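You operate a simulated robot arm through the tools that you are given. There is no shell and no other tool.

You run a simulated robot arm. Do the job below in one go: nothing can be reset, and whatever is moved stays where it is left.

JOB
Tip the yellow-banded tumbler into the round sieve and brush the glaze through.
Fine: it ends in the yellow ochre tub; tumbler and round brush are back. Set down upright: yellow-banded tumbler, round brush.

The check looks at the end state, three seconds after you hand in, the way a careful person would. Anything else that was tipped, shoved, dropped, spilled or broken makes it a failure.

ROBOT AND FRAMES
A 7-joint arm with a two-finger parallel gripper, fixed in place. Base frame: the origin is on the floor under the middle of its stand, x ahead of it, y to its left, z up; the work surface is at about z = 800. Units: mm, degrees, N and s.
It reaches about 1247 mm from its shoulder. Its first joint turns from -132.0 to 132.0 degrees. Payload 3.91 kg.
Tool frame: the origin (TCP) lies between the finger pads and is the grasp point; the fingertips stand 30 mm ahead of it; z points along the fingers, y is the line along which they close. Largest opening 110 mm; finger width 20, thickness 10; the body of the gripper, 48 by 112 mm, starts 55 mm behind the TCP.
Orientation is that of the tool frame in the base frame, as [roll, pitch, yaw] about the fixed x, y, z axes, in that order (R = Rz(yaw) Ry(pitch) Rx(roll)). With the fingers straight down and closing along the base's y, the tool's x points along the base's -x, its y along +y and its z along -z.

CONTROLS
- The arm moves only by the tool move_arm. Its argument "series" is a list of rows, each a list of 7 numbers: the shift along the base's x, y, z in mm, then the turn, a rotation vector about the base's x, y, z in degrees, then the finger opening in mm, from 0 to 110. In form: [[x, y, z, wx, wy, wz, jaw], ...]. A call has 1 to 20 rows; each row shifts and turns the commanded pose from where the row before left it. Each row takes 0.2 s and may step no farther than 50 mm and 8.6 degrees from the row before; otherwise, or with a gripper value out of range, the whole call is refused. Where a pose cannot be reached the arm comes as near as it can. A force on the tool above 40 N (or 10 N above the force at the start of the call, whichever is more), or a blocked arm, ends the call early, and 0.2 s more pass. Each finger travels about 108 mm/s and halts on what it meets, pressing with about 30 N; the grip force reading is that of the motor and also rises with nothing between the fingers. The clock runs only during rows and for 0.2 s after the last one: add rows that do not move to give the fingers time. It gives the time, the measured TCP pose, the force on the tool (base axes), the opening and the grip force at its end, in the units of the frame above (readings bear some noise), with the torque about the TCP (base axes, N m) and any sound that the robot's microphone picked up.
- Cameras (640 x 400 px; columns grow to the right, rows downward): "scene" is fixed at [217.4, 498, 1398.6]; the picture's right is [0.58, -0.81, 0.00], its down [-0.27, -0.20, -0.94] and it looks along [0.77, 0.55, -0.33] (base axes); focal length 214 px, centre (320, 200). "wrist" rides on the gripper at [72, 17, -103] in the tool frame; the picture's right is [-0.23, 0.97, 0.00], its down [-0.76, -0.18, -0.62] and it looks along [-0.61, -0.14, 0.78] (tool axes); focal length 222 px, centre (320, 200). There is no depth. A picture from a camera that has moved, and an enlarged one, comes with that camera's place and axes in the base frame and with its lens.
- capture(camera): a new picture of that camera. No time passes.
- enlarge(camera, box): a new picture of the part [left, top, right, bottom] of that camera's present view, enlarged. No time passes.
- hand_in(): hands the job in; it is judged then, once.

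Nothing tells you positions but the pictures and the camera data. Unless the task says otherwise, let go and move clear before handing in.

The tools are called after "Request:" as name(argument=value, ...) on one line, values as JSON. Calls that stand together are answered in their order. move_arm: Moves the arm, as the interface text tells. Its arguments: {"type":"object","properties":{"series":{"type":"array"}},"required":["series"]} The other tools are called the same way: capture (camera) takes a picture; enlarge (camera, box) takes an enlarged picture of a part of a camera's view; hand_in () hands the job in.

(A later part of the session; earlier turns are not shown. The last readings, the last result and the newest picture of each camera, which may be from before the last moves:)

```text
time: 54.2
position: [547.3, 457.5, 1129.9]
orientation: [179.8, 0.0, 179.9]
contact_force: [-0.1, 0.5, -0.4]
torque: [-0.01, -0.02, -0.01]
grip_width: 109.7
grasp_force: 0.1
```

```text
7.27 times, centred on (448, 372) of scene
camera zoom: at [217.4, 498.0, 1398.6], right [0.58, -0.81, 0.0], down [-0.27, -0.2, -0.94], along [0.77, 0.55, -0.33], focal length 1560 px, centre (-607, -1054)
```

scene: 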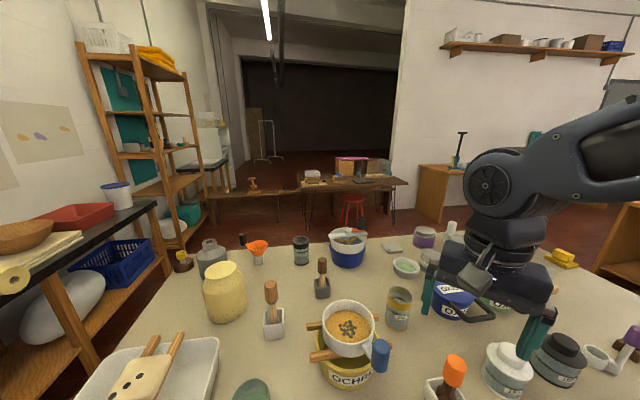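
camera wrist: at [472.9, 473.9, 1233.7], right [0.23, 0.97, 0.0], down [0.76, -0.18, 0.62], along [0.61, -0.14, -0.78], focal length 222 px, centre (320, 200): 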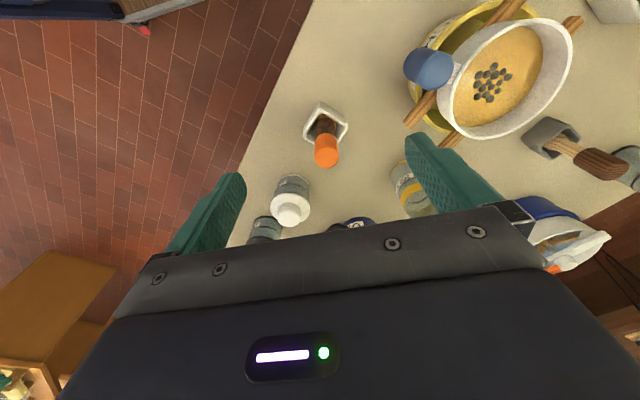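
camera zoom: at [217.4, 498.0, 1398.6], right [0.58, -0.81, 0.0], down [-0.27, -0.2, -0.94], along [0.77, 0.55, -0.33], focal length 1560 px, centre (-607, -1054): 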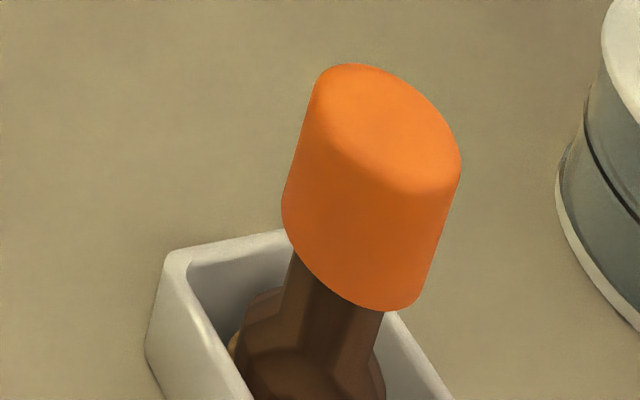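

Request:
move_arm(series=[[41, -5, -40, 0, 0, 0, 110], [41, -5, -40, 0, 0, 0, 110], [0, 0, 0, 0, 0, 0, 110]])

Request:
capture(camera="wrist")

Request:
enlarge(camera="wrist", box=[240, 60, 400, 200])

Request:
enlarge(camera="scene", box=[380, 280, 560, 400])

```text
refused: row 1 steps farther than a row can; nothing moved
```

```text
taken
camera wrist: at [472.9, 473.9, 1233.7], right [0.23, 0.97, 0.0], down [0.76, -0.18, 0.62], along [0.61, -0.14, -0.78], focal length 222 px, centre (320, 200)
```

wrist: 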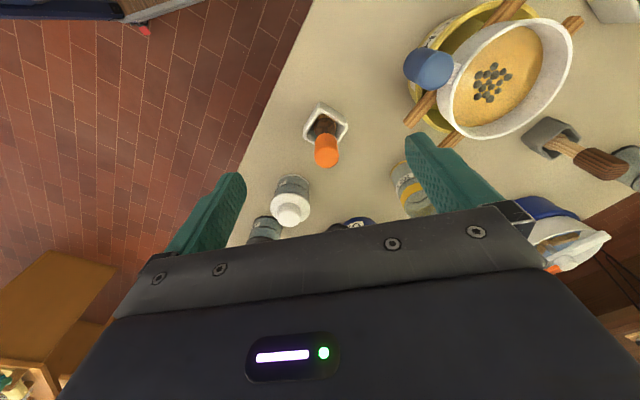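

```text
2.86 times, centred on (320, 130) of wrist
camera zoom: at [472.9, 473.9, 1233.7], right [0.23, 0.97, 0.0], down [0.76, -0.18, 0.62], along [0.61, -0.14, -0.78], focal length 635 px, centre (320, 400)
```

zoom: 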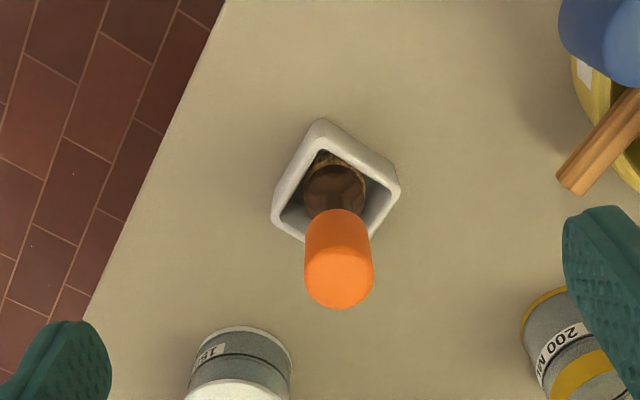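

```text
3.33 times, centred on (470, 340) of scene
camera zoom: at [217.4, 498.0, 1398.6], right [0.58, -0.81, 0.0], down [-0.27, -0.2, -0.94], along [0.77, 0.55, -0.33], focal length 715 px, centre (-180, -267)
```

zoom: 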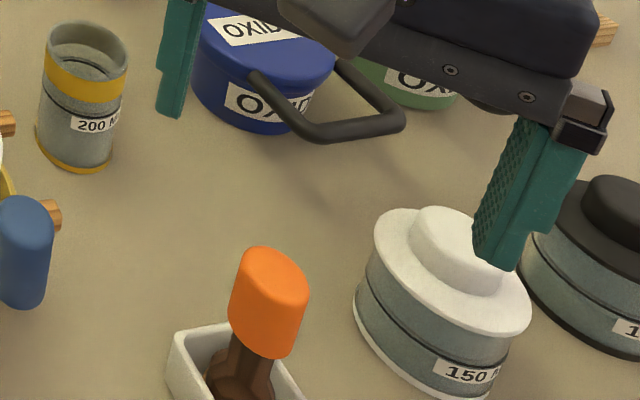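

Request:
move_arm(series=[[27, -3.5, -28, 0, 0, 0, 110], [27, -3.5, -28, 0, 0, 0, 110], [28, -3.5, -29, 0, 0, 0, 110], [0, 0, 0, 0, 0, 0, 110]])

Request:
enlarge(camera="wrist", box=[240, 60, 400, 200])

Request:
enlarge(camera="scene", box=[380, 280, 560, 400])

```text
time: 55.2
position: [630.4, 446.5, 1043.9]
orientation: [179.7, 0.0, -180.0]
contact_force: [0.3, -0.7, 1.0]
torque: [-0.02, -0.01, 0.01]
grip_width: 110.0
grasp_force: 0.0
```

```text
2.86 times, centred on (320, 130) of wrist
camera zoom: at [556.5, 463.7, 1148.8], right [0.23, 0.97, 0.0], down [0.76, -0.18, 0.62], along [0.61, -0.14, -0.78], focal length 635 px, centre (320, 400)
```

zoom: 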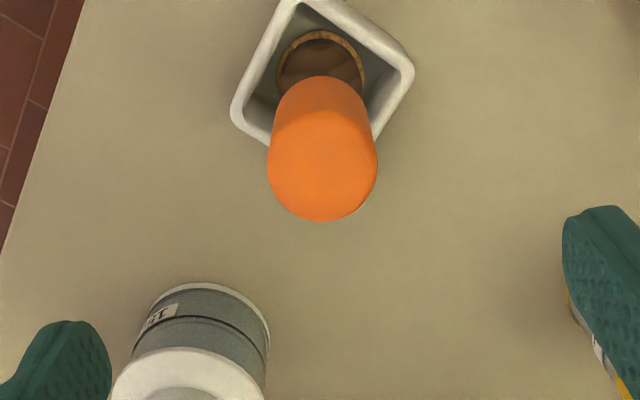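

```text
3.33 times, centred on (470, 340) of scene
camera zoom: at [217.4, 498.0, 1398.6], right [0.58, -0.81, 0.0], down [-0.27, -0.2, -0.94], along [0.77, 0.55, -0.33], focal length 715 px, centre (-180, -267)
```

zoom: 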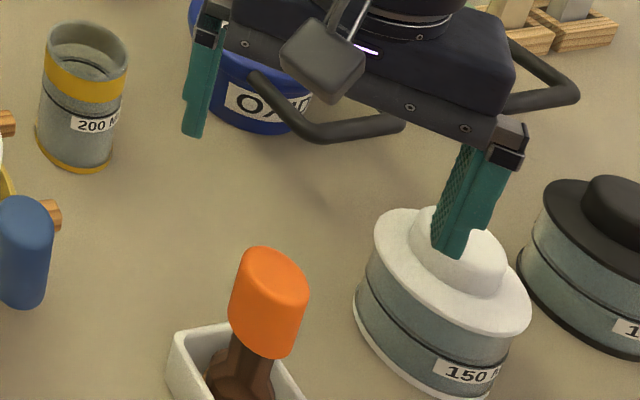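

The gripper is centred over the orange brush handle, whose top is at about z = 935. I'll come down around it and close gently.

Request:
move_arm(series=[[-1.5, 0.5, -45, 0, 0, 0, 110], [0, 0, -45, 0, 0, 0, 110], [0, 0, -35, 0, 0, 0, 110], [0, 0, -14, 0, 0, 0, 110], [0, 0, 0, 0, 0, 0, 110]])

Request:
capture(camera="wrist")

Request:
enlarge(camera="scene", box=[380, 280, 560, 400])

```text
time: 56.4
position: [627.7, 446.4, 905.2]
orientation: [179.7, 0.1, -180.0]
contact_force: [-0.4, 0.0, -0.5]
torque: [-0.03, -0.01, 0.0]
grip_width: 109.9
grasp_force: 0.0
```

```text
taken
camera wrist: at [555.1, 463.1, 1009.7], right [0.23, 0.97, 0.0], down [0.76, -0.18, 0.62], along [0.61, -0.14, -0.78], focal length 222 px, centre (320, 200)
```

wrist: 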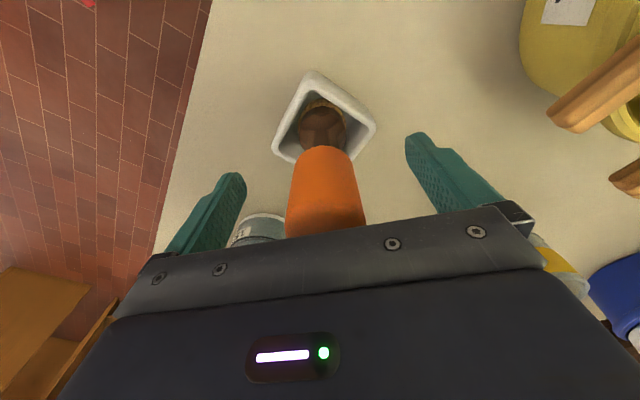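

```text
3.33 times, centred on (470, 340) of scene
camera zoom: at [217.4, 498.0, 1398.6], right [0.58, -0.81, 0.0], down [-0.27, -0.2, -0.94], along [0.77, 0.55, -0.33], focal length 715 px, centre (-180, -267)
```

zoom: 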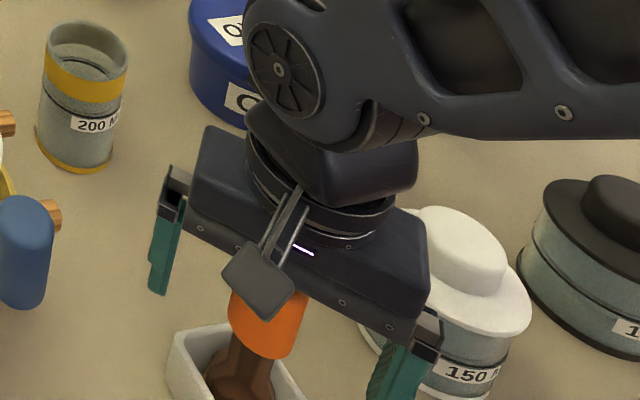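

Request:
move_arm(series=[[0, 0, 0, 0, 0, 0, 70], [0, 0, 0, 0, 0, 0, 45], [0, 0, 0, 0, 0, 0, 25], [0, 0, 0, 0, 0, 0, 25], [0, 0, 0, 0, 0, 0, 25]])

Request:
capture(camera="wrist")

```text
time: 57.6
position: [628.6, 445.5, 905.6]
orientation: [179.8, 0.0, 180.0]
contact_force: [0.1, -0.5, 0.1]
torque: [-0.02, 0.01, 0.01]
grip_width: 35.0
grasp_force: 30.5
```

```text
taken
camera wrist: at [555.1, 463.0, 1009.9], right [0.23, 0.97, 0.0], down [0.76, -0.18, 0.62], along [0.61, -0.14, -0.78], focal length 222 px, centre (320, 200)
```

wrist: 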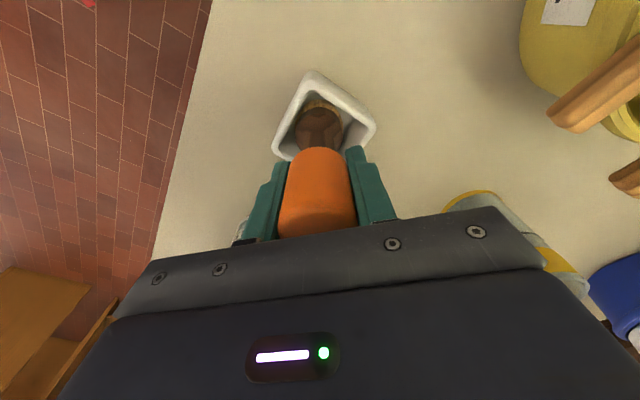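

Request:
move_arm(series=[[0, 0, 6, 0, 0, 0, 25], [0, 0, 10, 0, 0, 0, 25], [0, 0, 14, 0, 0, 0, 25], [0, 0, 0, 0, 0, 0, 25]])

Request:
capture(camera="wrist")

Request:
enlarge(camera="scene", box=[380, 280, 560, 400])

```text
time: 58.6
position: [627.3, 448.0, 935.8]
orientation: [179.9, 0.0, 179.9]
contact_force: [-0.5, -0.1, -1.1]
torque: [0.04, 0.0, 0.02]
grip_width: 35.1
grasp_force: 30.3
```

```text
taken
camera wrist: at [554.1, 464.4, 1039.9], right [0.23, 0.97, 0.0], down [0.76, -0.18, 0.62], along [0.61, -0.14, -0.78], focal length 222 px, centre (320, 200)
```

wrist: 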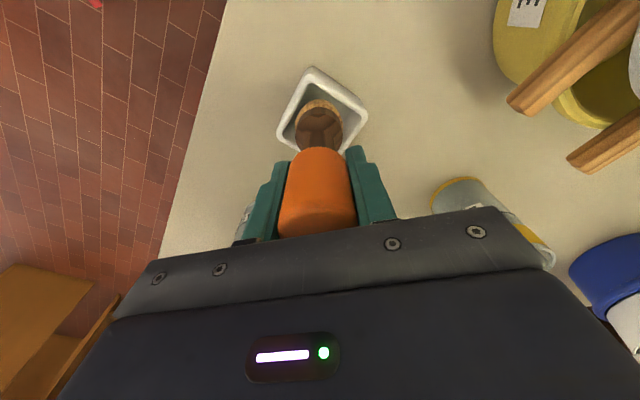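

```text
3.33 times, centred on (470, 340) of scene
camera zoom: at [217.4, 498.0, 1398.6], right [0.58, -0.81, 0.0], down [-0.27, -0.2, -0.94], along [0.77, 0.55, -0.33], focal length 715 px, centre (-180, -267)
```

zoom: 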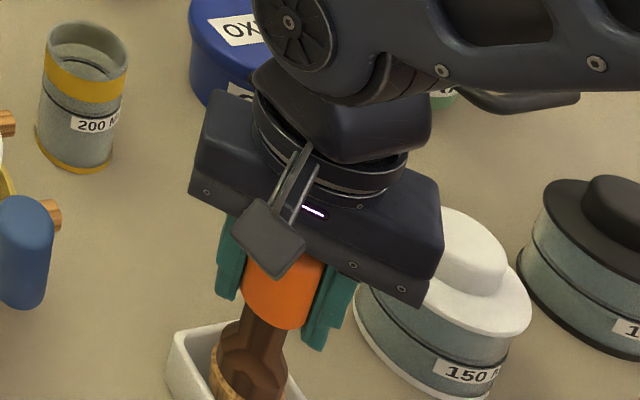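

Request:
move_arm(series=[[0, 0, 25, 0, 0, 0, 25], [0, 0, 40, 0, 0, 0, 25], [0, 0, 45, 0, 0, 0, 25], [0, 0, 40, 0, 0, 0, 25], [0, 0, 0, 0, 0, 0, 25]])

Request:
capture(camera="wrist")

Request:
enlarge(camera="scene", box=[360, 200, 540, 400])

```text
time: 59.8
position: [623.8, 447.1, 1088.1]
orientation: [179.8, 0.0, 180.0]
contact_force: [-0.9, 0.2, -0.6]
torque: [0.01, -0.05, 0.02]
grip_width: 34.8
grasp_force: 30.1
```

```text
taken
camera wrist: at [551.1, 463.0, 1191.5], right [0.23, 0.97, 0.0], down [0.76, -0.18, 0.62], along [0.61, -0.14, -0.78], focal length 222 px, centre (320, 200)
```

wrist: 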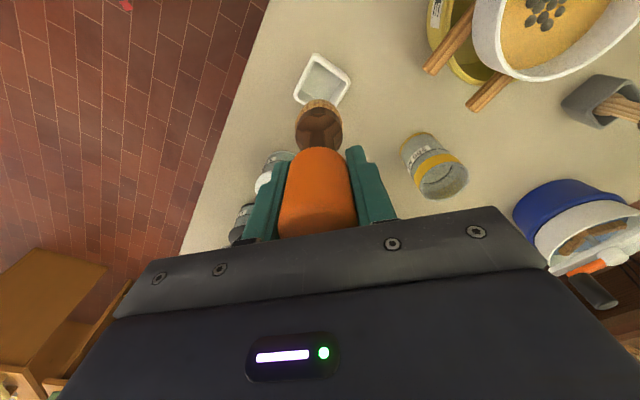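

```text
2.00 times, centred on (450, 300) of scene
camera zoom: at [217.4, 498.0, 1398.6], right [0.58, -0.81, 0.0], down [-0.27, -0.2, -0.94], along [0.77, 0.55, -0.33], focal length 429 px, centre (60, 0)
```

zoom: 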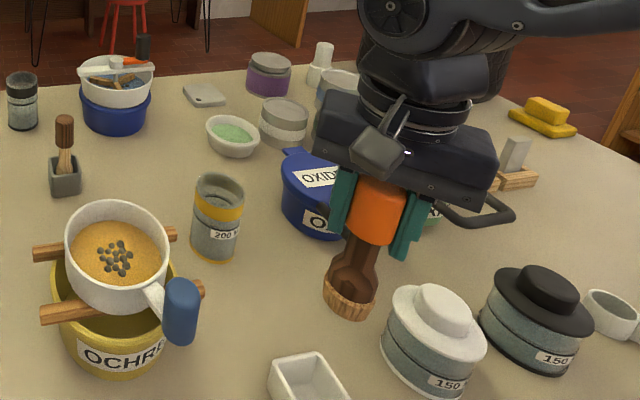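

Request:
enlarge(camera="scene", box=[500, 300, 560, 370])

Request:
enlarge(camera="scene", box=[505, 280, 575, 370])

```text
5.71 times, centred on (530, 335) of scene
camera zoom: at [217.4, 498.0, 1398.6], right [0.58, -0.81, 0.0], down [-0.27, -0.2, -0.94], along [0.77, 0.55, -0.33], focal length 1226 px, centre (-880, -571)
```

zoom: 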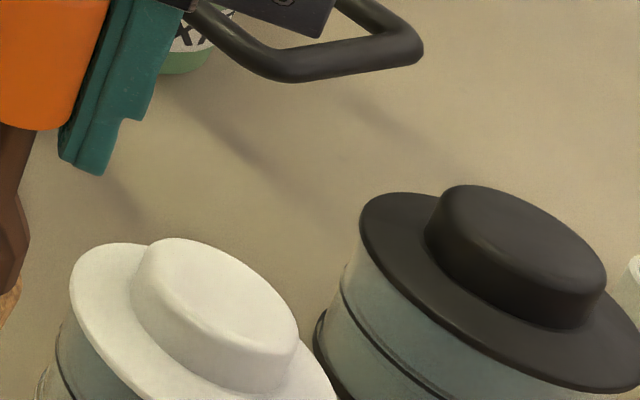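

```text
4.44 times, centred on (540, 325) of scene
camera zoom: at [217.4, 498.0, 1398.6], right [0.58, -0.81, 0.0], down [-0.27, -0.2, -0.94], along [0.77, 0.55, -0.33], focal length 953 px, centre (-658, -356)
```

zoom: 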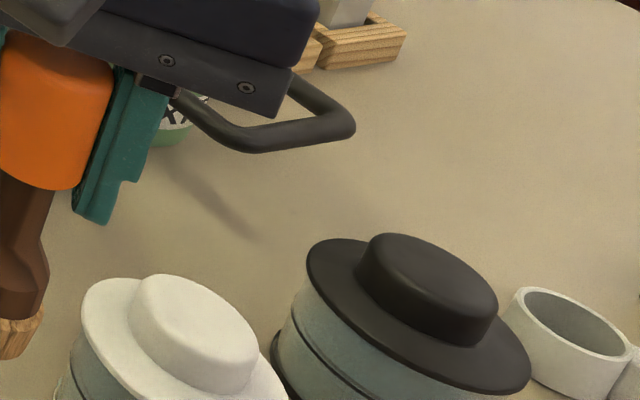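

Request:
enlarge(camera="scene", box=[440, 290, 520, 370])

Request:
enlarge(camera="scene", box=[300, 290, 400, 390])

```text
5.00 times, centred on (480, 330) of scene
camera zoom: at [217.4, 498.0, 1398.6], right [0.58, -0.81, 0.0], down [-0.27, -0.2, -0.94], along [0.77, 0.55, -0.33], focal length 1072 px, centre (-480, -450)
```

zoom: 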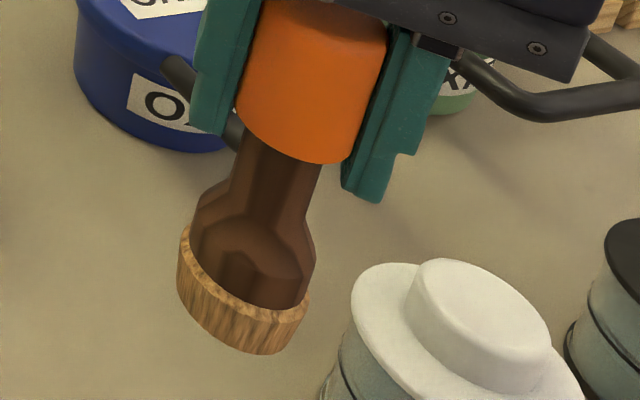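

```text
4.00 times, centred on (350, 340) of scene
camera zoom: at [217.4, 498.0, 1398.6], right [0.58, -0.81, 0.0], down [-0.27, -0.2, -0.94], along [0.77, 0.55, -0.33], focal length 858 px, centre (200, -360)
```

zoom: 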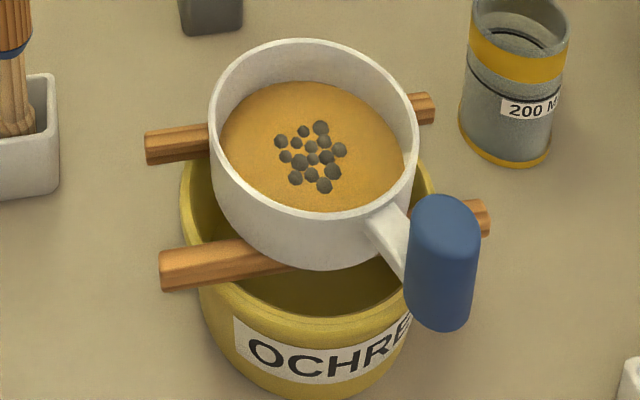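

I'm now holding a clearly round brush with tan bristles, and its tip is about 100 mm below the grasp point. I'll raise it and bring it over the middle of the sieve.

Request:
move_arm(series=[[0, 0, 42, 0, 0, 0, 25], [-6, 38, 0, 0, 0, 0, 25], [-8, 38, 0, 0, 0, 0, 25], [-8, 38, 0, 0, 0, 0, 25], [-9, 38, 0, 0, 0, 0, 25], [-9, 38, 0, 0, 0, 0, 25], [-9, 38, 0, 0, 0, 0, 25], [0, 0, 0, 0, 0, 0, 25], [0, 0, 0, 0, 0, 0, 25]])

Request:
capture(camera="wrist")

Request:
enlarge(camera="scene", box=[260, 200, 460, 390])

```text
time: 61.8
position: [581.0, 672.6, 1128.0]
orientation: [179.8, 0.1, 180.0]
contact_force: [-0.6, 0.4, -1.0]
torque: [0.02, -0.02, -0.01]
grip_width: 34.9
grasp_force: 30.2
```

```text
taken
camera wrist: at [506.2, 690.8, 1232.5], right [0.23, 0.97, 0.0], down [0.76, -0.18, 0.62], along [0.61, -0.14, -0.78], focal length 222 px, centre (320, 200)
```

wrist: 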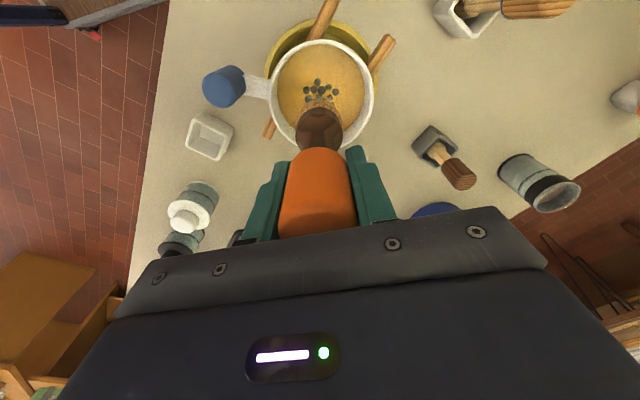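

```text
2.11 times, centred on (360, 295) of scene
camera zoom: at [217.4, 498.0, 1398.6], right [0.58, -0.81, 0.0], down [-0.27, -0.2, -0.94], along [0.77, 0.55, -0.33], focal length 452 px, centre (236, 0)
```

zoom: 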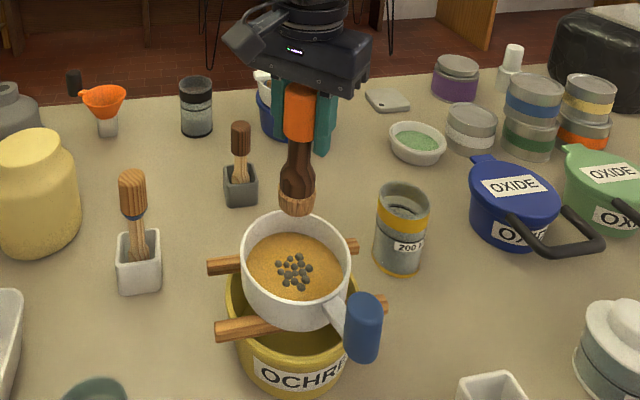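

Request:
move_arm(series=[[-3, 2, -30, 0, 0, 0, 25], [-2, 2, -30, 0, 0, 0, 25], [0, 0, -20, 0, 0, 0, 25], [0, 0, -10, 0, 0, 0, 25], [0, 0, 0, 0, 0, 0, 25]])

Request:
enlarge(camera="scene", box=[290, 240, 410, 370])

Request:
enlarge(camera="wrist", box=[220, 20, 420, 200])

```text
time: 63.0
position: [573.3, 679.1, 1038.6]
orientation: [179.8, 0.0, 179.9]
contact_force: [-0.2, -0.6, -1.5]
torque: [-0.01, 0.01, -0.01]
grip_width: 35.2
grasp_force: 29.7
```

```text
3.08 times, centred on (350, 305) of scene
camera zoom: at [217.4, 498.0, 1398.6], right [0.58, -0.81, 0.0], down [-0.27, -0.2, -0.94], along [0.77, 0.55, -0.33], focal length 660 px, centre (228, -123)
```

zoom: 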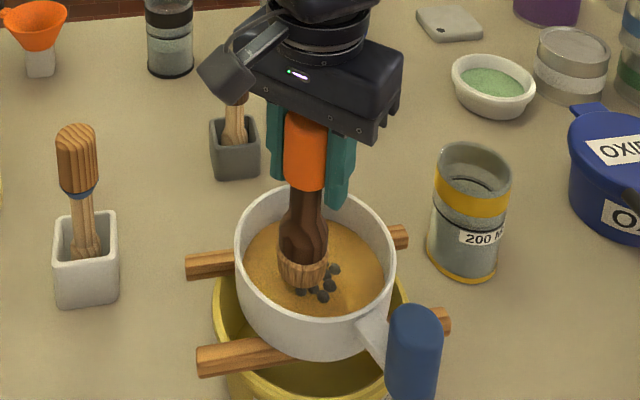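

```text
2.22 times, centred on (320, 110) of wrist
camera zoom: at [500.6, 695.8, 1142.0], right [0.23, 0.97, 0.0], down [0.76, -0.18, 0.62], along [0.61, -0.14, -0.78], focal length 494 px, centre (320, 400)
```

zoom: 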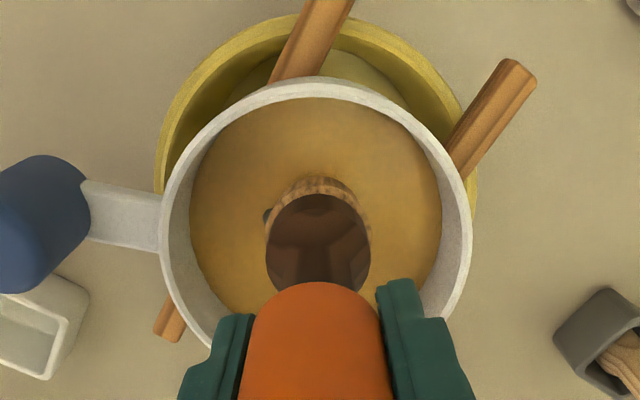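

Request:
move_arm(series=[[0, 0, -8, 0, 0, 0, 25], [0, 0, -8, 0, 0, 0, 25], [0, 0, 0, 0, 0, 0, 25]])

Request:
enlarge(camera="scene", box=[310, 270, 400, 360])

Request:
move_arm(series=[[0, 0, -5, 0, 0, 0, 25], [0, 0, 0, 0, 0, 0, 25]])

Request:
enlarge(camera="scene", box=[310, 270, 400, 360])

```text
time: 63.8
position: [573.1, 678.6, 1021.8]
orientation: [179.8, 0.0, -180.0]
contact_force: [0.7, -0.4, -1.0]
torque: [0.02, 0.02, 0.02]
grip_width: 34.7
grasp_force: 29.6
```

```text
4.44 times, centred on (355, 315) of scene
camera zoom: at [217.4, 498.0, 1398.6], right [0.58, -0.81, 0.0], down [-0.27, -0.2, -0.94], along [0.77, 0.55, -0.33], focal length 953 px, centre (164, -311)
```

zoom: 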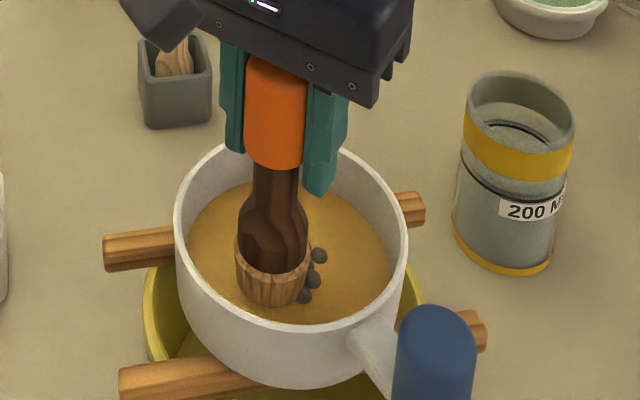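

```text
time: 64.4
position: [571.7, 679.0, 1016.7]
orientation: [179.7, 0.0, -180.0]
contact_force: [-0.8, -0.6, -0.5]
torque: [0.01, 0.0, 0.02]
grip_width: 35.2
grasp_force: 30.6
```

```text
4.44 times, centred on (355, 315) of scene
camera zoom: at [217.4, 498.0, 1398.6], right [0.58, -0.81, 0.0], down [-0.27, -0.2, -0.94], along [0.77, 0.55, -0.33], focal length 953 px, centre (164, -311)
```

zoom: 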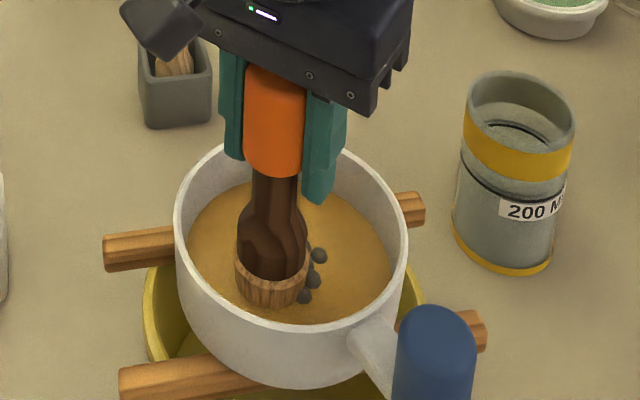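

Request:
move_arm(series=[[0, 0, -4, 0, 0, 0, 25], [0, 0, 0, 0, 0, 0, 25]])

Request:
move_arm(series=[[0, 0, -3, 0, 0, 0, 25], [0, 0, 0, 0, 0, 0, 25]])

Request:
enlarge(camera="scene", box=[310, 270, 400, 360])

```text
time: 65.0
position: [573.9, 680.3, 1013.3]
orientation: [179.9, 0.0, 180.0]
contact_force: [0.0, -0.3, -1.6]
torque: [-0.02, -0.01, 0.01]
grip_width: 35.4
grasp_force: 30.4
```

```text
time: 65.6
position: [571.8, 678.8, 1011.0]
orientation: [179.6, 0.1, -180.0]
contact_force: [-0.7, 0.4, 19.3]
torque: [0.1, 0.29, 0.02]
grip_width: 35.0
grasp_force: 29.5
```

```text
4.44 times, centred on (355, 315) of scene
camera zoom: at [217.4, 498.0, 1398.6], right [0.58, -0.81, 0.0], down [-0.27, -0.2, -0.94], along [0.77, 0.55, -0.33], focal length 953 px, centre (164, -311)
```

zoom: 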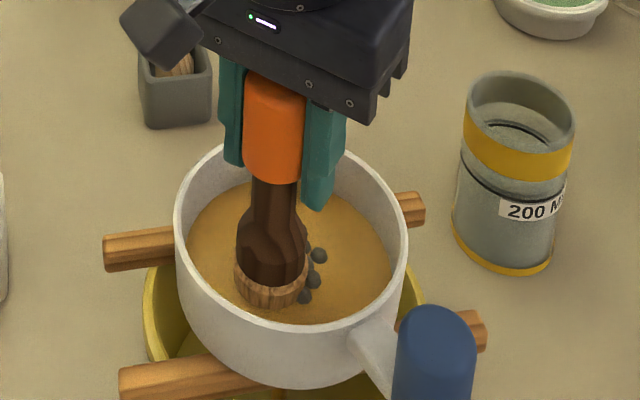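

The bristles have reached the mesh at a grasp height of about 1011. I'll ease off to a light touch and make small brushing strokes while watching the force and the sieve.

Request:
move_arm(series=[[0, 0, 1.5, 0, 0, 0, 25], [0, 0, 0, 0, 0, 0, 25]])

Request:
move_arm(series=[[6, 0, 0, 0, 0, 0, 25], [6, 0, 0, 0, 0, 0, 25], [-3, 8, 0, 0, 0, 0, 25], [-8, 3, 0, 0, 0, 0, 25], [-8, -3, 0, 0, 0, 0, 25], [-3, -8, 0, 0, 0, 0, 25], [3, -8, 0, 0, 0, 0, 25], [8, -3, 0, 0, 0, 0, 25], [8, 3, 0, 0, 0, 0, 25], [0, 0, 0, 0, 0, 0, 25]])

Request:
enlarge(camera="scene", box=[290, 270, 410, 390])

Request:
enlarge(camera="wrist", box=[220, 20, 420, 200])

```text
time: 66.2
position: [573.4, 678.9, 1011.6]
orientation: [179.7, 0.1, 180.0]
contact_force: [1.5, 6.2, 15.8]
torque: [0.53, -0.15, -0.02]
grip_width: 34.9
grasp_force: 29.8
```

```text
time: 68.4
position: [582.5, 671.1, 1011.3]
orientation: [179.8, 0.0, 179.9]
contact_force: [-1.1, -1.5, 4.1]
torque: [-0.32, 0.07, -0.04]
grip_width: 34.8
grasp_force: 29.8
```

```text
3.33 times, centred on (350, 330) of scene
camera zoom: at [217.4, 498.0, 1398.6], right [0.58, -0.81, 0.0], down [-0.27, -0.2, -0.94], along [0.77, 0.55, -0.33], focal length 715 px, centre (220, -233)
```

zoom: 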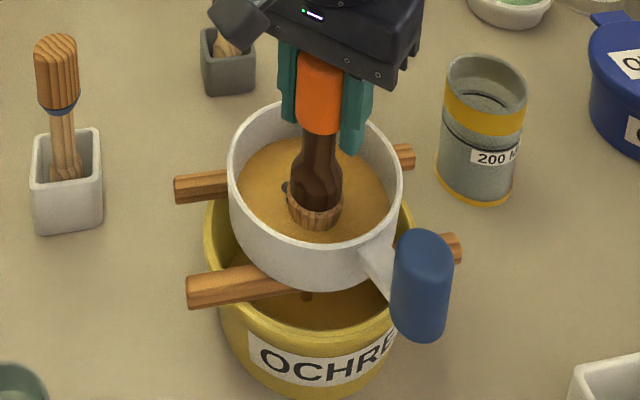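

```text
2.22 times, centred on (320, 110) of wrist
camera zoom: at [508.8, 687.4, 1115.4], right [0.23, 0.97, 0.0], down [0.76, -0.18, 0.62], along [0.61, -0.14, -0.78], focal length 494 px, centre (320, 400)
```

zoom: 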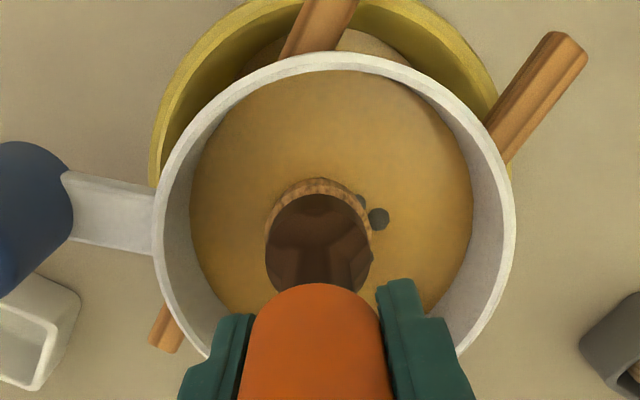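

Glaze is dripping into the ochre tub and the sieve is staying put. I'll brush in wider circles.

Request:
move_arm(series=[[9.9, -8.4, 0, 0, 0, 0, 25], [4.9, 9.6, 0, 0, 0, 0, 25], [0.2, 10.8, 0, 0, 0, 0, 25], [-4.3, 9.4, 0, 0, 0, 0, 25], [-8.3, 7, 0, 0, 0, 0, 25], [-10.5, 2.6, 0, 0, 0, 0, 25], [-10.5, -2.2, 0, 0, 0, 0, 25], [-8.3, -6.4, 0, 0, 0, 0, 25], [-4.9, -9.6, 0, 0, 0, 0, 25], [-0.2, -10.8, 0, 0, 0, 0, 25], [4.3, -9.4, 0, 0, 0, 0, 25], [8.3, -7, 0, 0, 0, 0, 25], [10.5, -2.6, 0, 0, 0, 0, 25], [10.5, 2.2, 0, 0, 0, 0, 25], [8.3, 6.4, 0, 0, 0, 0, 25], [-8.4, 10.4, 0, 0, 0, 0, 25], [-10, 13, 0, 0, 0, 0, 25], [-8, -8, 0, 0, 0, 0, 25], [8, -8, 0, 0, 0, 0, 25], [8, 8, 0, 0, 0, 0, 25]])

Request:
enlarge(camera="scene", box=[290, 270, 410, 390])

Request:
enlarge(camera="wrist", box=[220, 20, 420, 200])

```text
time: 72.6
position: [582.7, 678.4, 1012.1]
orientation: [179.6, 0.2, 179.9]
contact_force: [0.5, -0.3, -1.3]
torque: [0.01, -0.01, 0.02]
grip_width: 35.4
grasp_force: 30.5
```

```text
3.33 times, centred on (350, 330) of scene
camera zoom: at [217.4, 498.0, 1398.6], right [0.58, -0.81, 0.0], down [-0.27, -0.2, -0.94], along [0.77, 0.55, -0.33], focal length 715 px, centre (220, -233)
```

zoom: 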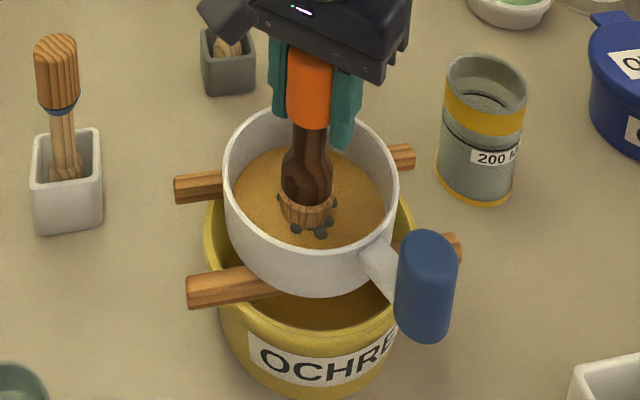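

```text
2.22 times, centred on (320, 110) of wrist
camera zoom: at [508.3, 694.8, 1115.8], right [0.23, 0.97, 0.0], down [0.76, -0.18, 0.62], along [0.61, -0.14, -0.78], focal length 494 px, centre (320, 400)
```

zoom: 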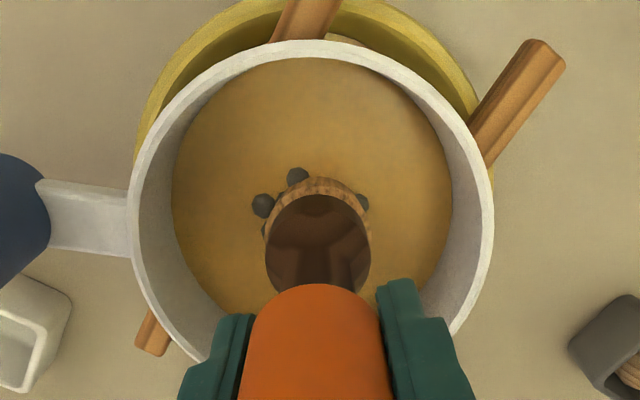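

Request:
move_arm(series=[[-8, 0, -0.8, 0, 0, 0, 25], [0, 0, 0, 0, 0, 0, 25]])

Request:
move_arm(series=[[8, 0, 0, 0, 0, 0, 25], [4, 8, 0, 0, 0, 0, 25], [-8, 6, 0, 0, 0, 0, 25], [-10, 0, 0, 0, 0, 0, 25], [-8, -6, 0, 0, 0, 0, 25], [0, -10, 0, 0, 0, 0, 25], [6, -8, 0, 0, 0, 0, 25], [8, 0, 0, 0, 0, 0, 25], [8, 3, 0, 0, 0, 0, 25], [0, 7, 0, 0, 0, 0, 25], [-8, 0, 0, 0, 0, 0, 25], [0, 0, 0, 0, 0, 0, 25]])

Request:
enlarge(camera="scene", box=[290, 270, 410, 390])

Request:
enlarge(camera="wrist", box=[220, 20, 420, 200])

```text
time: 73.2
position: [573.3, 678.7, 1011.6]
orientation: [179.7, 0.0, 180.0]
contact_force: [1.0, 0.4, 4.2]
torque: [0.05, -0.01, 0.03]
grip_width: 34.8
grasp_force: 30.0
```

```text
time: 75.8
position: [573.9, 676.8, 1011.0]
orientation: [179.9, 0.0, 180.0]
contact_force: [-0.5, 0.9, -0.5]
torque: [-0.03, 0.03, 0.03]
grip_width: 35.1
grasp_force: 30.0
```

```text
3.33 times, centred on (350, 330) of scene
camera zoom: at [217.4, 498.0, 1398.6], right [0.58, -0.81, 0.0], down [-0.27, -0.2, -0.94], along [0.77, 0.55, -0.33], focal length 715 px, centre (220, -233)
```

zoom: 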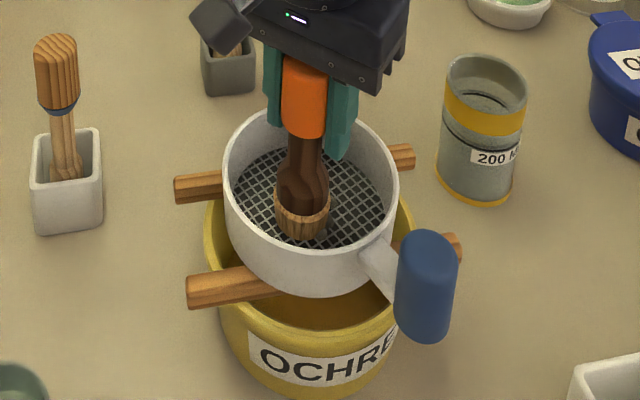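

```text
2.22 times, centred on (320, 110) of wrist
camera zoom: at [500.0, 693.9, 1115.1], right [0.23, 0.97, 0.0], down [0.76, -0.18, 0.62], along [0.61, -0.14, -0.78], focal length 494 px, centre (320, 400)
```

zoom: 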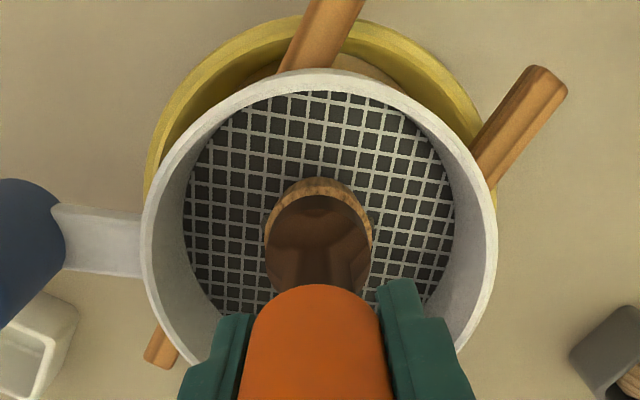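

All the glaze has gone through and the mesh is clear. I'll lift the brush straight up and check the sieve underneath it.

Request:
move_arm(series=[[0, 0, 10, 0, 0, 0, 25], [0, 0, 25, 0, 0, 0, 25], [0, 0, 40, 0, 0, 0, 25], [0, 0, 45, 0, 0, 0, 25], [0, 0, 0, 0, 0, 0, 25], [0, 0, 0, 0, 0, 0, 25]])

Request:
enlarge(camera="scene", box=[290, 200, 410, 390])

Request:
enlarge(camera="scene", box=[300, 290, 400, 390])

Request:
capture(camera="wrist")

```text
time: 77.2
position: [575.3, 677.3, 1130.5]
orientation: [179.8, 0.0, 180.0]
contact_force: [1.2, -0.1, -0.6]
torque: [-0.01, -0.01, -0.01]
grip_width: 35.2
grasp_force: 30.2
```

```text
2.11 times, centred on (350, 295) of scene
camera zoom: at [217.4, 498.0, 1398.6], right [0.58, -0.81, 0.0], down [-0.27, -0.2, -0.94], along [0.77, 0.55, -0.33], focal length 452 px, centre (257, 0)
```

zoom: 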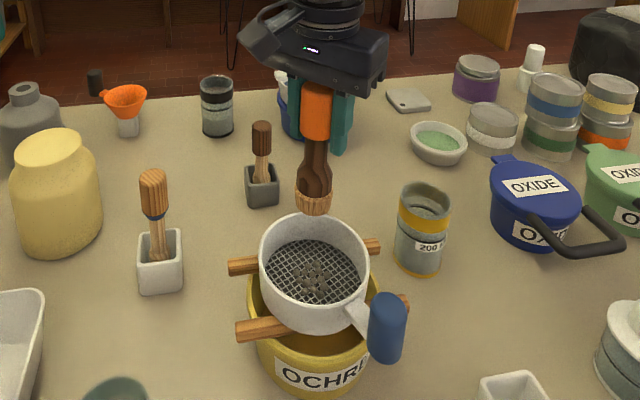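

```text
4.00 times, centred on (350, 340) of scene
camera zoom: at [217.4, 498.0, 1398.6], right [0.58, -0.81, 0.0], down [-0.27, -0.2, -0.94], along [0.77, 0.55, -0.33], focal length 858 px, centre (200, -360)
```

zoom: 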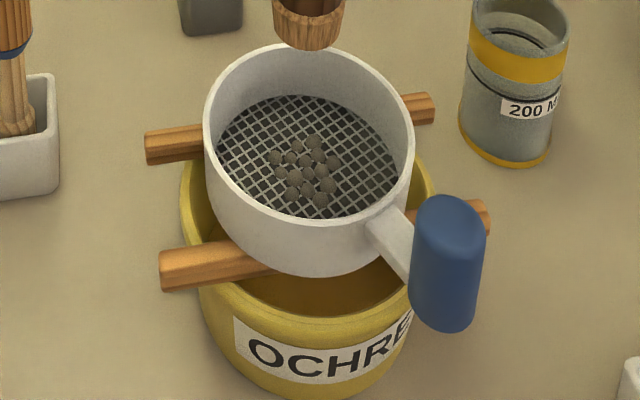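

```text
taken
camera wrist: at [501.3, 693.5, 1234.9], right [0.23, 0.97, 0.0], down [0.76, -0.18, 0.62], along [0.61, -0.14, -0.78], focal length 222 px, centre (320, 200)
```

wrist: 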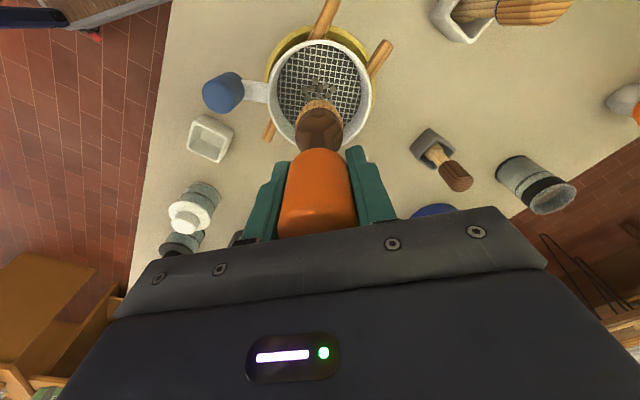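

The fine glaze is in the tub and only the dry coarse lumps remain on the mesh. I'll carry the brush back to its holder.

Request:
move_arm(series=[[8.9, -38.5, 0, 0, 0, 0, 25], [8.9, -38.5, 0, 0, 0, 0, 25], [8.9, -38.5, 0, 0, 0, 0, 25], [8.9, -38.5, 0, 0, 0, 0, 25], [8.9, -38.5, 0, 0, 0, 0, 25], [9, -38.5, 0, 0, 0, 0, 25], [0, 0, -40, 0, 0, 0, 25], [0, 0, -30, 0, 0, 0, 25], [0, 0, -20, 0, 0, 0, 25], [0, 0, 0, 0, 0, 0, 25], [0, 0, 0, 0, 0, 0, 25]])

Request:
enlarge(camera="wrist", box=[220, 20, 420, 240])

Request:
enlarge(camera="scene", box=[400, 280, 520, 400])

```text
time: 79.6
position: [627.0, 446.2, 1041.5]
orientation: [179.8, 0.0, -180.0]
contact_force: [-1.1, 0.3, -1.3]
torque: [0.01, -0.03, -0.02]
grip_width: 35.1
grasp_force: 30.5
```

```text
1.82 times, centred on (320, 130) of wrist
camera zoom: at [553.1, 462.3, 1144.4], right [0.23, 0.97, 0.0], down [0.76, -0.18, 0.62], along [0.61, -0.14, -0.78], focal length 404 px, centre (320, 327)
```

zoom: 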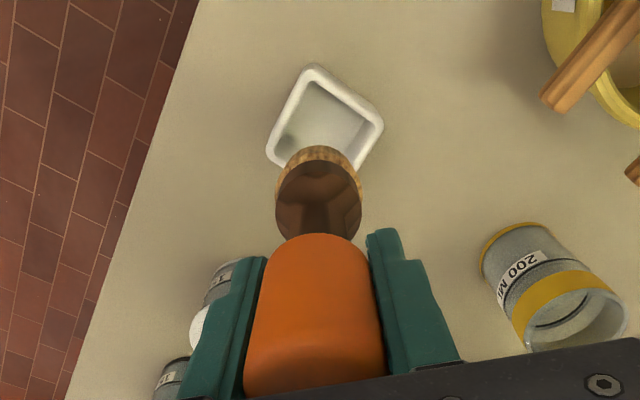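

```text
3.33 times, centred on (460, 340) of scene
camera zoom: at [217.4, 498.0, 1398.6], right [0.58, -0.81, 0.0], down [-0.27, -0.2, -0.94], along [0.77, 0.55, -0.33], focal length 715 px, centre (-147, -267)
```

zoom: 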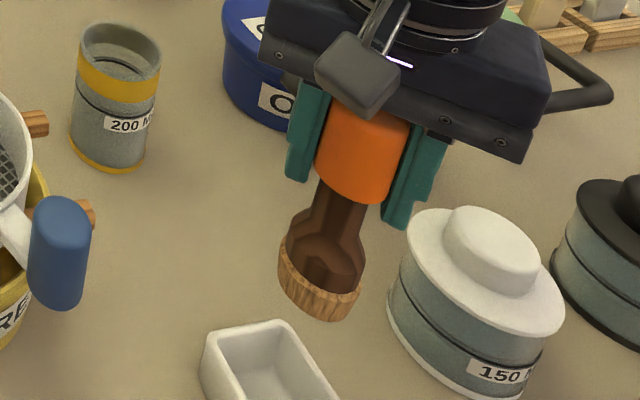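

Request:
move_arm(series=[[0, 0, -30, 0, 0, 0, 25], [0, 0, -30, 0, 0, 0, 25], [0, 0, -14, 0, 0, 0, 25], [0, 0, 0, 0, 0, 0, 25], [0, 0, 0, 0, 0, 0, 25]])

Request:
enlarge(camera="wrist", box=[260, 50, 380, 170])

Request:
enlarge(camera="scene", box=[410, 310, 500, 400])

```text
time: 80.8
position: [627.0, 446.1, 967.2]
orientation: [179.8, -0.1, 180.0]
contact_force: [-1.3, 0.4, -1.2]
torque: [0.0, -0.01, 0.01]
grip_width: 34.7
grasp_force: 29.8
```

```text
3.33 times, centred on (320, 110) of wrist
camera zoom: at [553.8, 462.7, 1071.7], right [0.23, 0.97, 0.0], down [0.76, -0.18, 0.62], along [0.61, -0.14, -0.78], focal length 740 px, centre (320, 500)
```

zoom: 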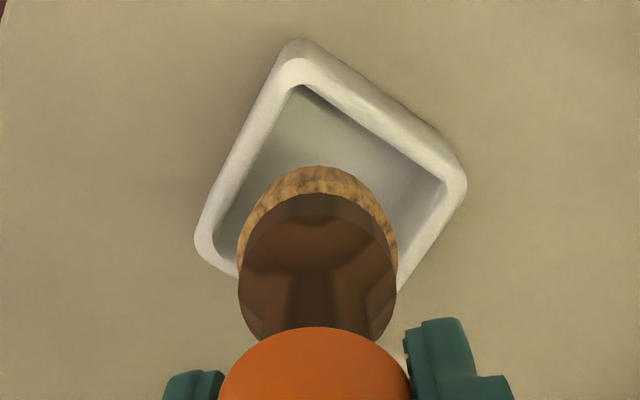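

```text
4.44 times, centred on (455, 355) of scene
camera zoom: at [217.4, 498.0, 1398.6], right [0.58, -0.81, 0.0], down [-0.27, -0.2, -0.94], along [0.77, 0.55, -0.33], focal length 953 px, centre (-280, -489)
```

zoom: 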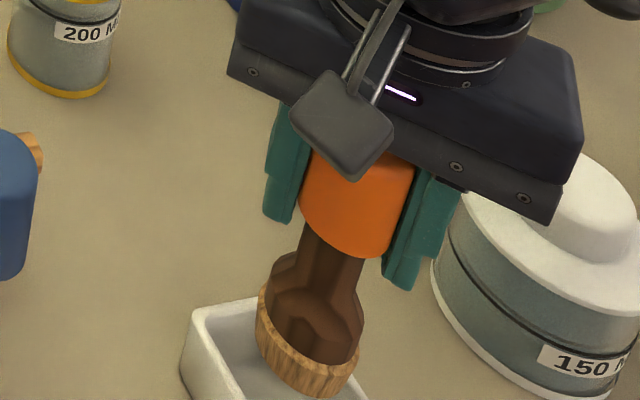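

Request:
move_arm(series=[[0, 0, -8, 0, 0, 0, 25], [0, 0, -8, 0, 0, 0, 25], [0, 0, 0, 0, 0, 0, 25]])

Request:
move_arm(series=[[0, 0, -8, 0, 0, 0, 25], [0, 0, -7, 0, 0, 0, 25], [0, 0, 0, 0, 0, 0, 25]])

Request:
capture(camera="wrist")

Request:
enlarge(camera="scene", box=[410, 310, 500, 400])

```text
time: 81.6
position: [628.4, 446.5, 951.3]
orientation: [179.9, 0.1, -180.0]
contact_force: [0.1, 0.3, 0.2]
torque: [-0.01, 0.0, 0.01]
grip_width: 35.0
grasp_force: 29.8
```

```text
time: 82.4
position: [628.0, 445.0, 935.1]
orientation: [179.8, 0.0, 180.0]
contact_force: [-0.4, 0.6, -0.8]
torque: [-0.01, -0.04, -0.01]
grip_width: 35.2
grasp_force: 30.0
```

```text
taken
camera wrist: at [554.2, 463.1, 1040.2], right [0.23, 0.97, 0.0], down [0.76, -0.18, 0.62], along [0.61, -0.14, -0.78], focal length 222 px, centre (320, 200)
```

wrist: 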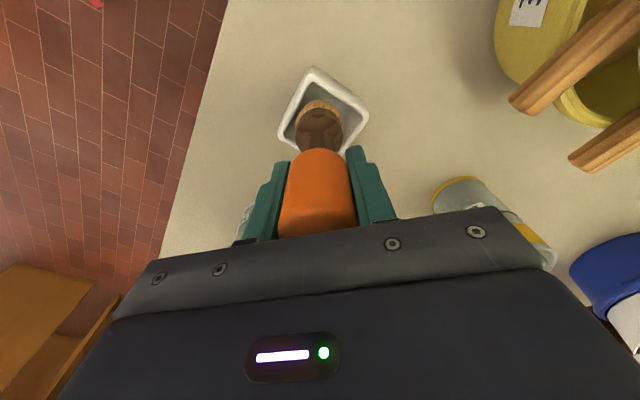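

```text
4.44 times, centred on (455, 355) of scene
camera zoom: at [217.4, 498.0, 1398.6], right [0.58, -0.81, 0.0], down [-0.27, -0.2, -0.94], along [0.77, 0.55, -0.33], focal length 953 px, centre (-280, -489)
```

zoom: 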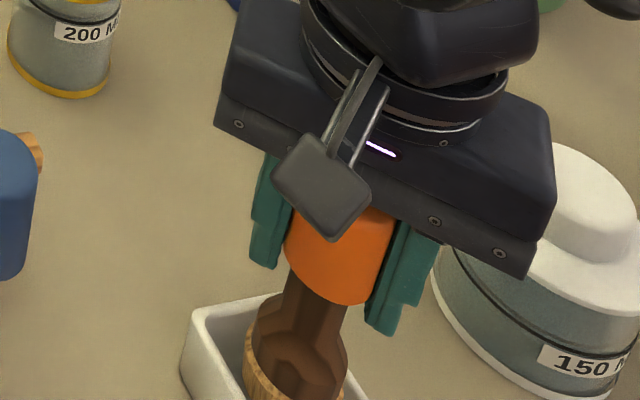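

Request:
move_arm(series=[[0, 0, -8, 0, 0, 0, 25], [0, 0, -8, 0, 0, 0, 25], [0, 0, -6, 0, 0, 0, 25], [0, 0, -3, 0, 0, 0, 25], [0, 0, 0, 0, 0, 0, 25]])

Request:
move_arm(series=[[0, 0, -2, 0, 0, 0, 25], [0, 0, 0, 0, 0, 0, 25]])

Request:
capture(camera="wrist")

```text
time: 83.6
position: [626.5, 445.8, 911.1]
orientation: [179.8, 0.0, 180.0]
contact_force: [-0.2, -0.5, -0.2]
torque: [-0.01, -0.01, 0.01]
grip_width: 35.2
grasp_force: 29.8
```

```text
time: 84.2
position: [628.7, 446.3, 909.1]
orientation: [179.7, 0.0, 180.0]
contact_force: [0.7, -0.2, -1.2]
torque: [0.0, -0.01, 0.01]
grip_width: 35.4
grasp_force: 30.0
```

```text
taken
camera wrist: at [554.0, 463.9, 1013.2], right [0.23, 0.97, 0.0], down [0.76, -0.18, 0.62], along [0.61, -0.14, -0.78], focal length 222 px, centre (320, 200)
```

wrist: 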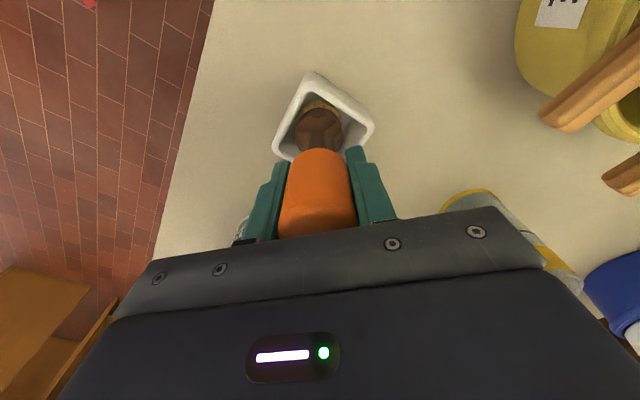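

Request:
move_arm(series=[[0, 0, -1.5, 0, 0, 0, 25], [0, 0, 0, 0, 0, 0, 25]])

Request:
move_arm(series=[[0, 0, -1, 0, 0, 0, 25], [0, 0, 0, 0, 0, 0, 25]])

```text
time: 84.8
position: [627.7, 446.8, 908.6]
orientation: [179.7, 0.0, 180.0]
contact_force: [0.8, -0.5, -1.3]
torque: [-0.01, 0.0, -0.02]
grip_width: 35.4
grasp_force: 30.4
```

```text
time: 85.4
position: [626.7, 447.0, 906.0]
orientation: [179.9, 0.0, 180.0]
contact_force: [0.4, 0.3, -0.4]
torque: [0.05, -0.02, 0.01]
grip_width: 35.3
grasp_force: 29.9
```

Request:
move_arm(series=[[0, 0, -0.7, 0, 0, 0, 25], [0, 0, 0, 0, 0, 0, 25]])

Request:
move_arm(series=[[0, 0, -0.5, 0, 0, 0, 25], [0, 0, 0, 0, 0, 0, 25]])

```text
time: 86.0
position: [627.3, 446.9, 903.8]
orientation: [179.8, 0.0, -180.0]
contact_force: [0.5, 0.5, -0.3]
torque: [0.03, -0.02, -0.01]
grip_width: 35.2
grasp_force: 30.4
```

```text
time: 86.6
position: [627.9, 446.6, 904.0]
orientation: [179.8, 0.1, -180.0]
contact_force: [-0.3, -0.8, -0.7]
torque: [-0.02, 0.01, 0.02]
grip_width: 34.9
grasp_force: 30.1
```

Request:
move_arm(series=[[0, 0, -1, 0, 0, 0, 25], [0, 0, 0, 0, 0, 0, 25]])

Request:
move_arm(series=[[0, 0, -1, 0, 0, 0, 25], [0, 0, 0, 0, 0, 0, 25]])

```text
time: 87.2
position: [627.4, 446.8, 904.7]
orientation: [179.7, 0.1, 180.0]
contact_force: [-2.7, -1.2, 10.5]
torque: [-0.36, 0.29, -0.02]
grip_width: 35.3
grasp_force: 30.1
```

```text
time: 87.8
position: [627.4, 446.3, 904.1]
orientation: [179.6, 0.1, -179.9]
contact_force: [-2.4, -3.1, 29.3]
torque: [-0.59, 0.26, 0.01]
grip_width: 35.1
grasp_force: 29.8
```

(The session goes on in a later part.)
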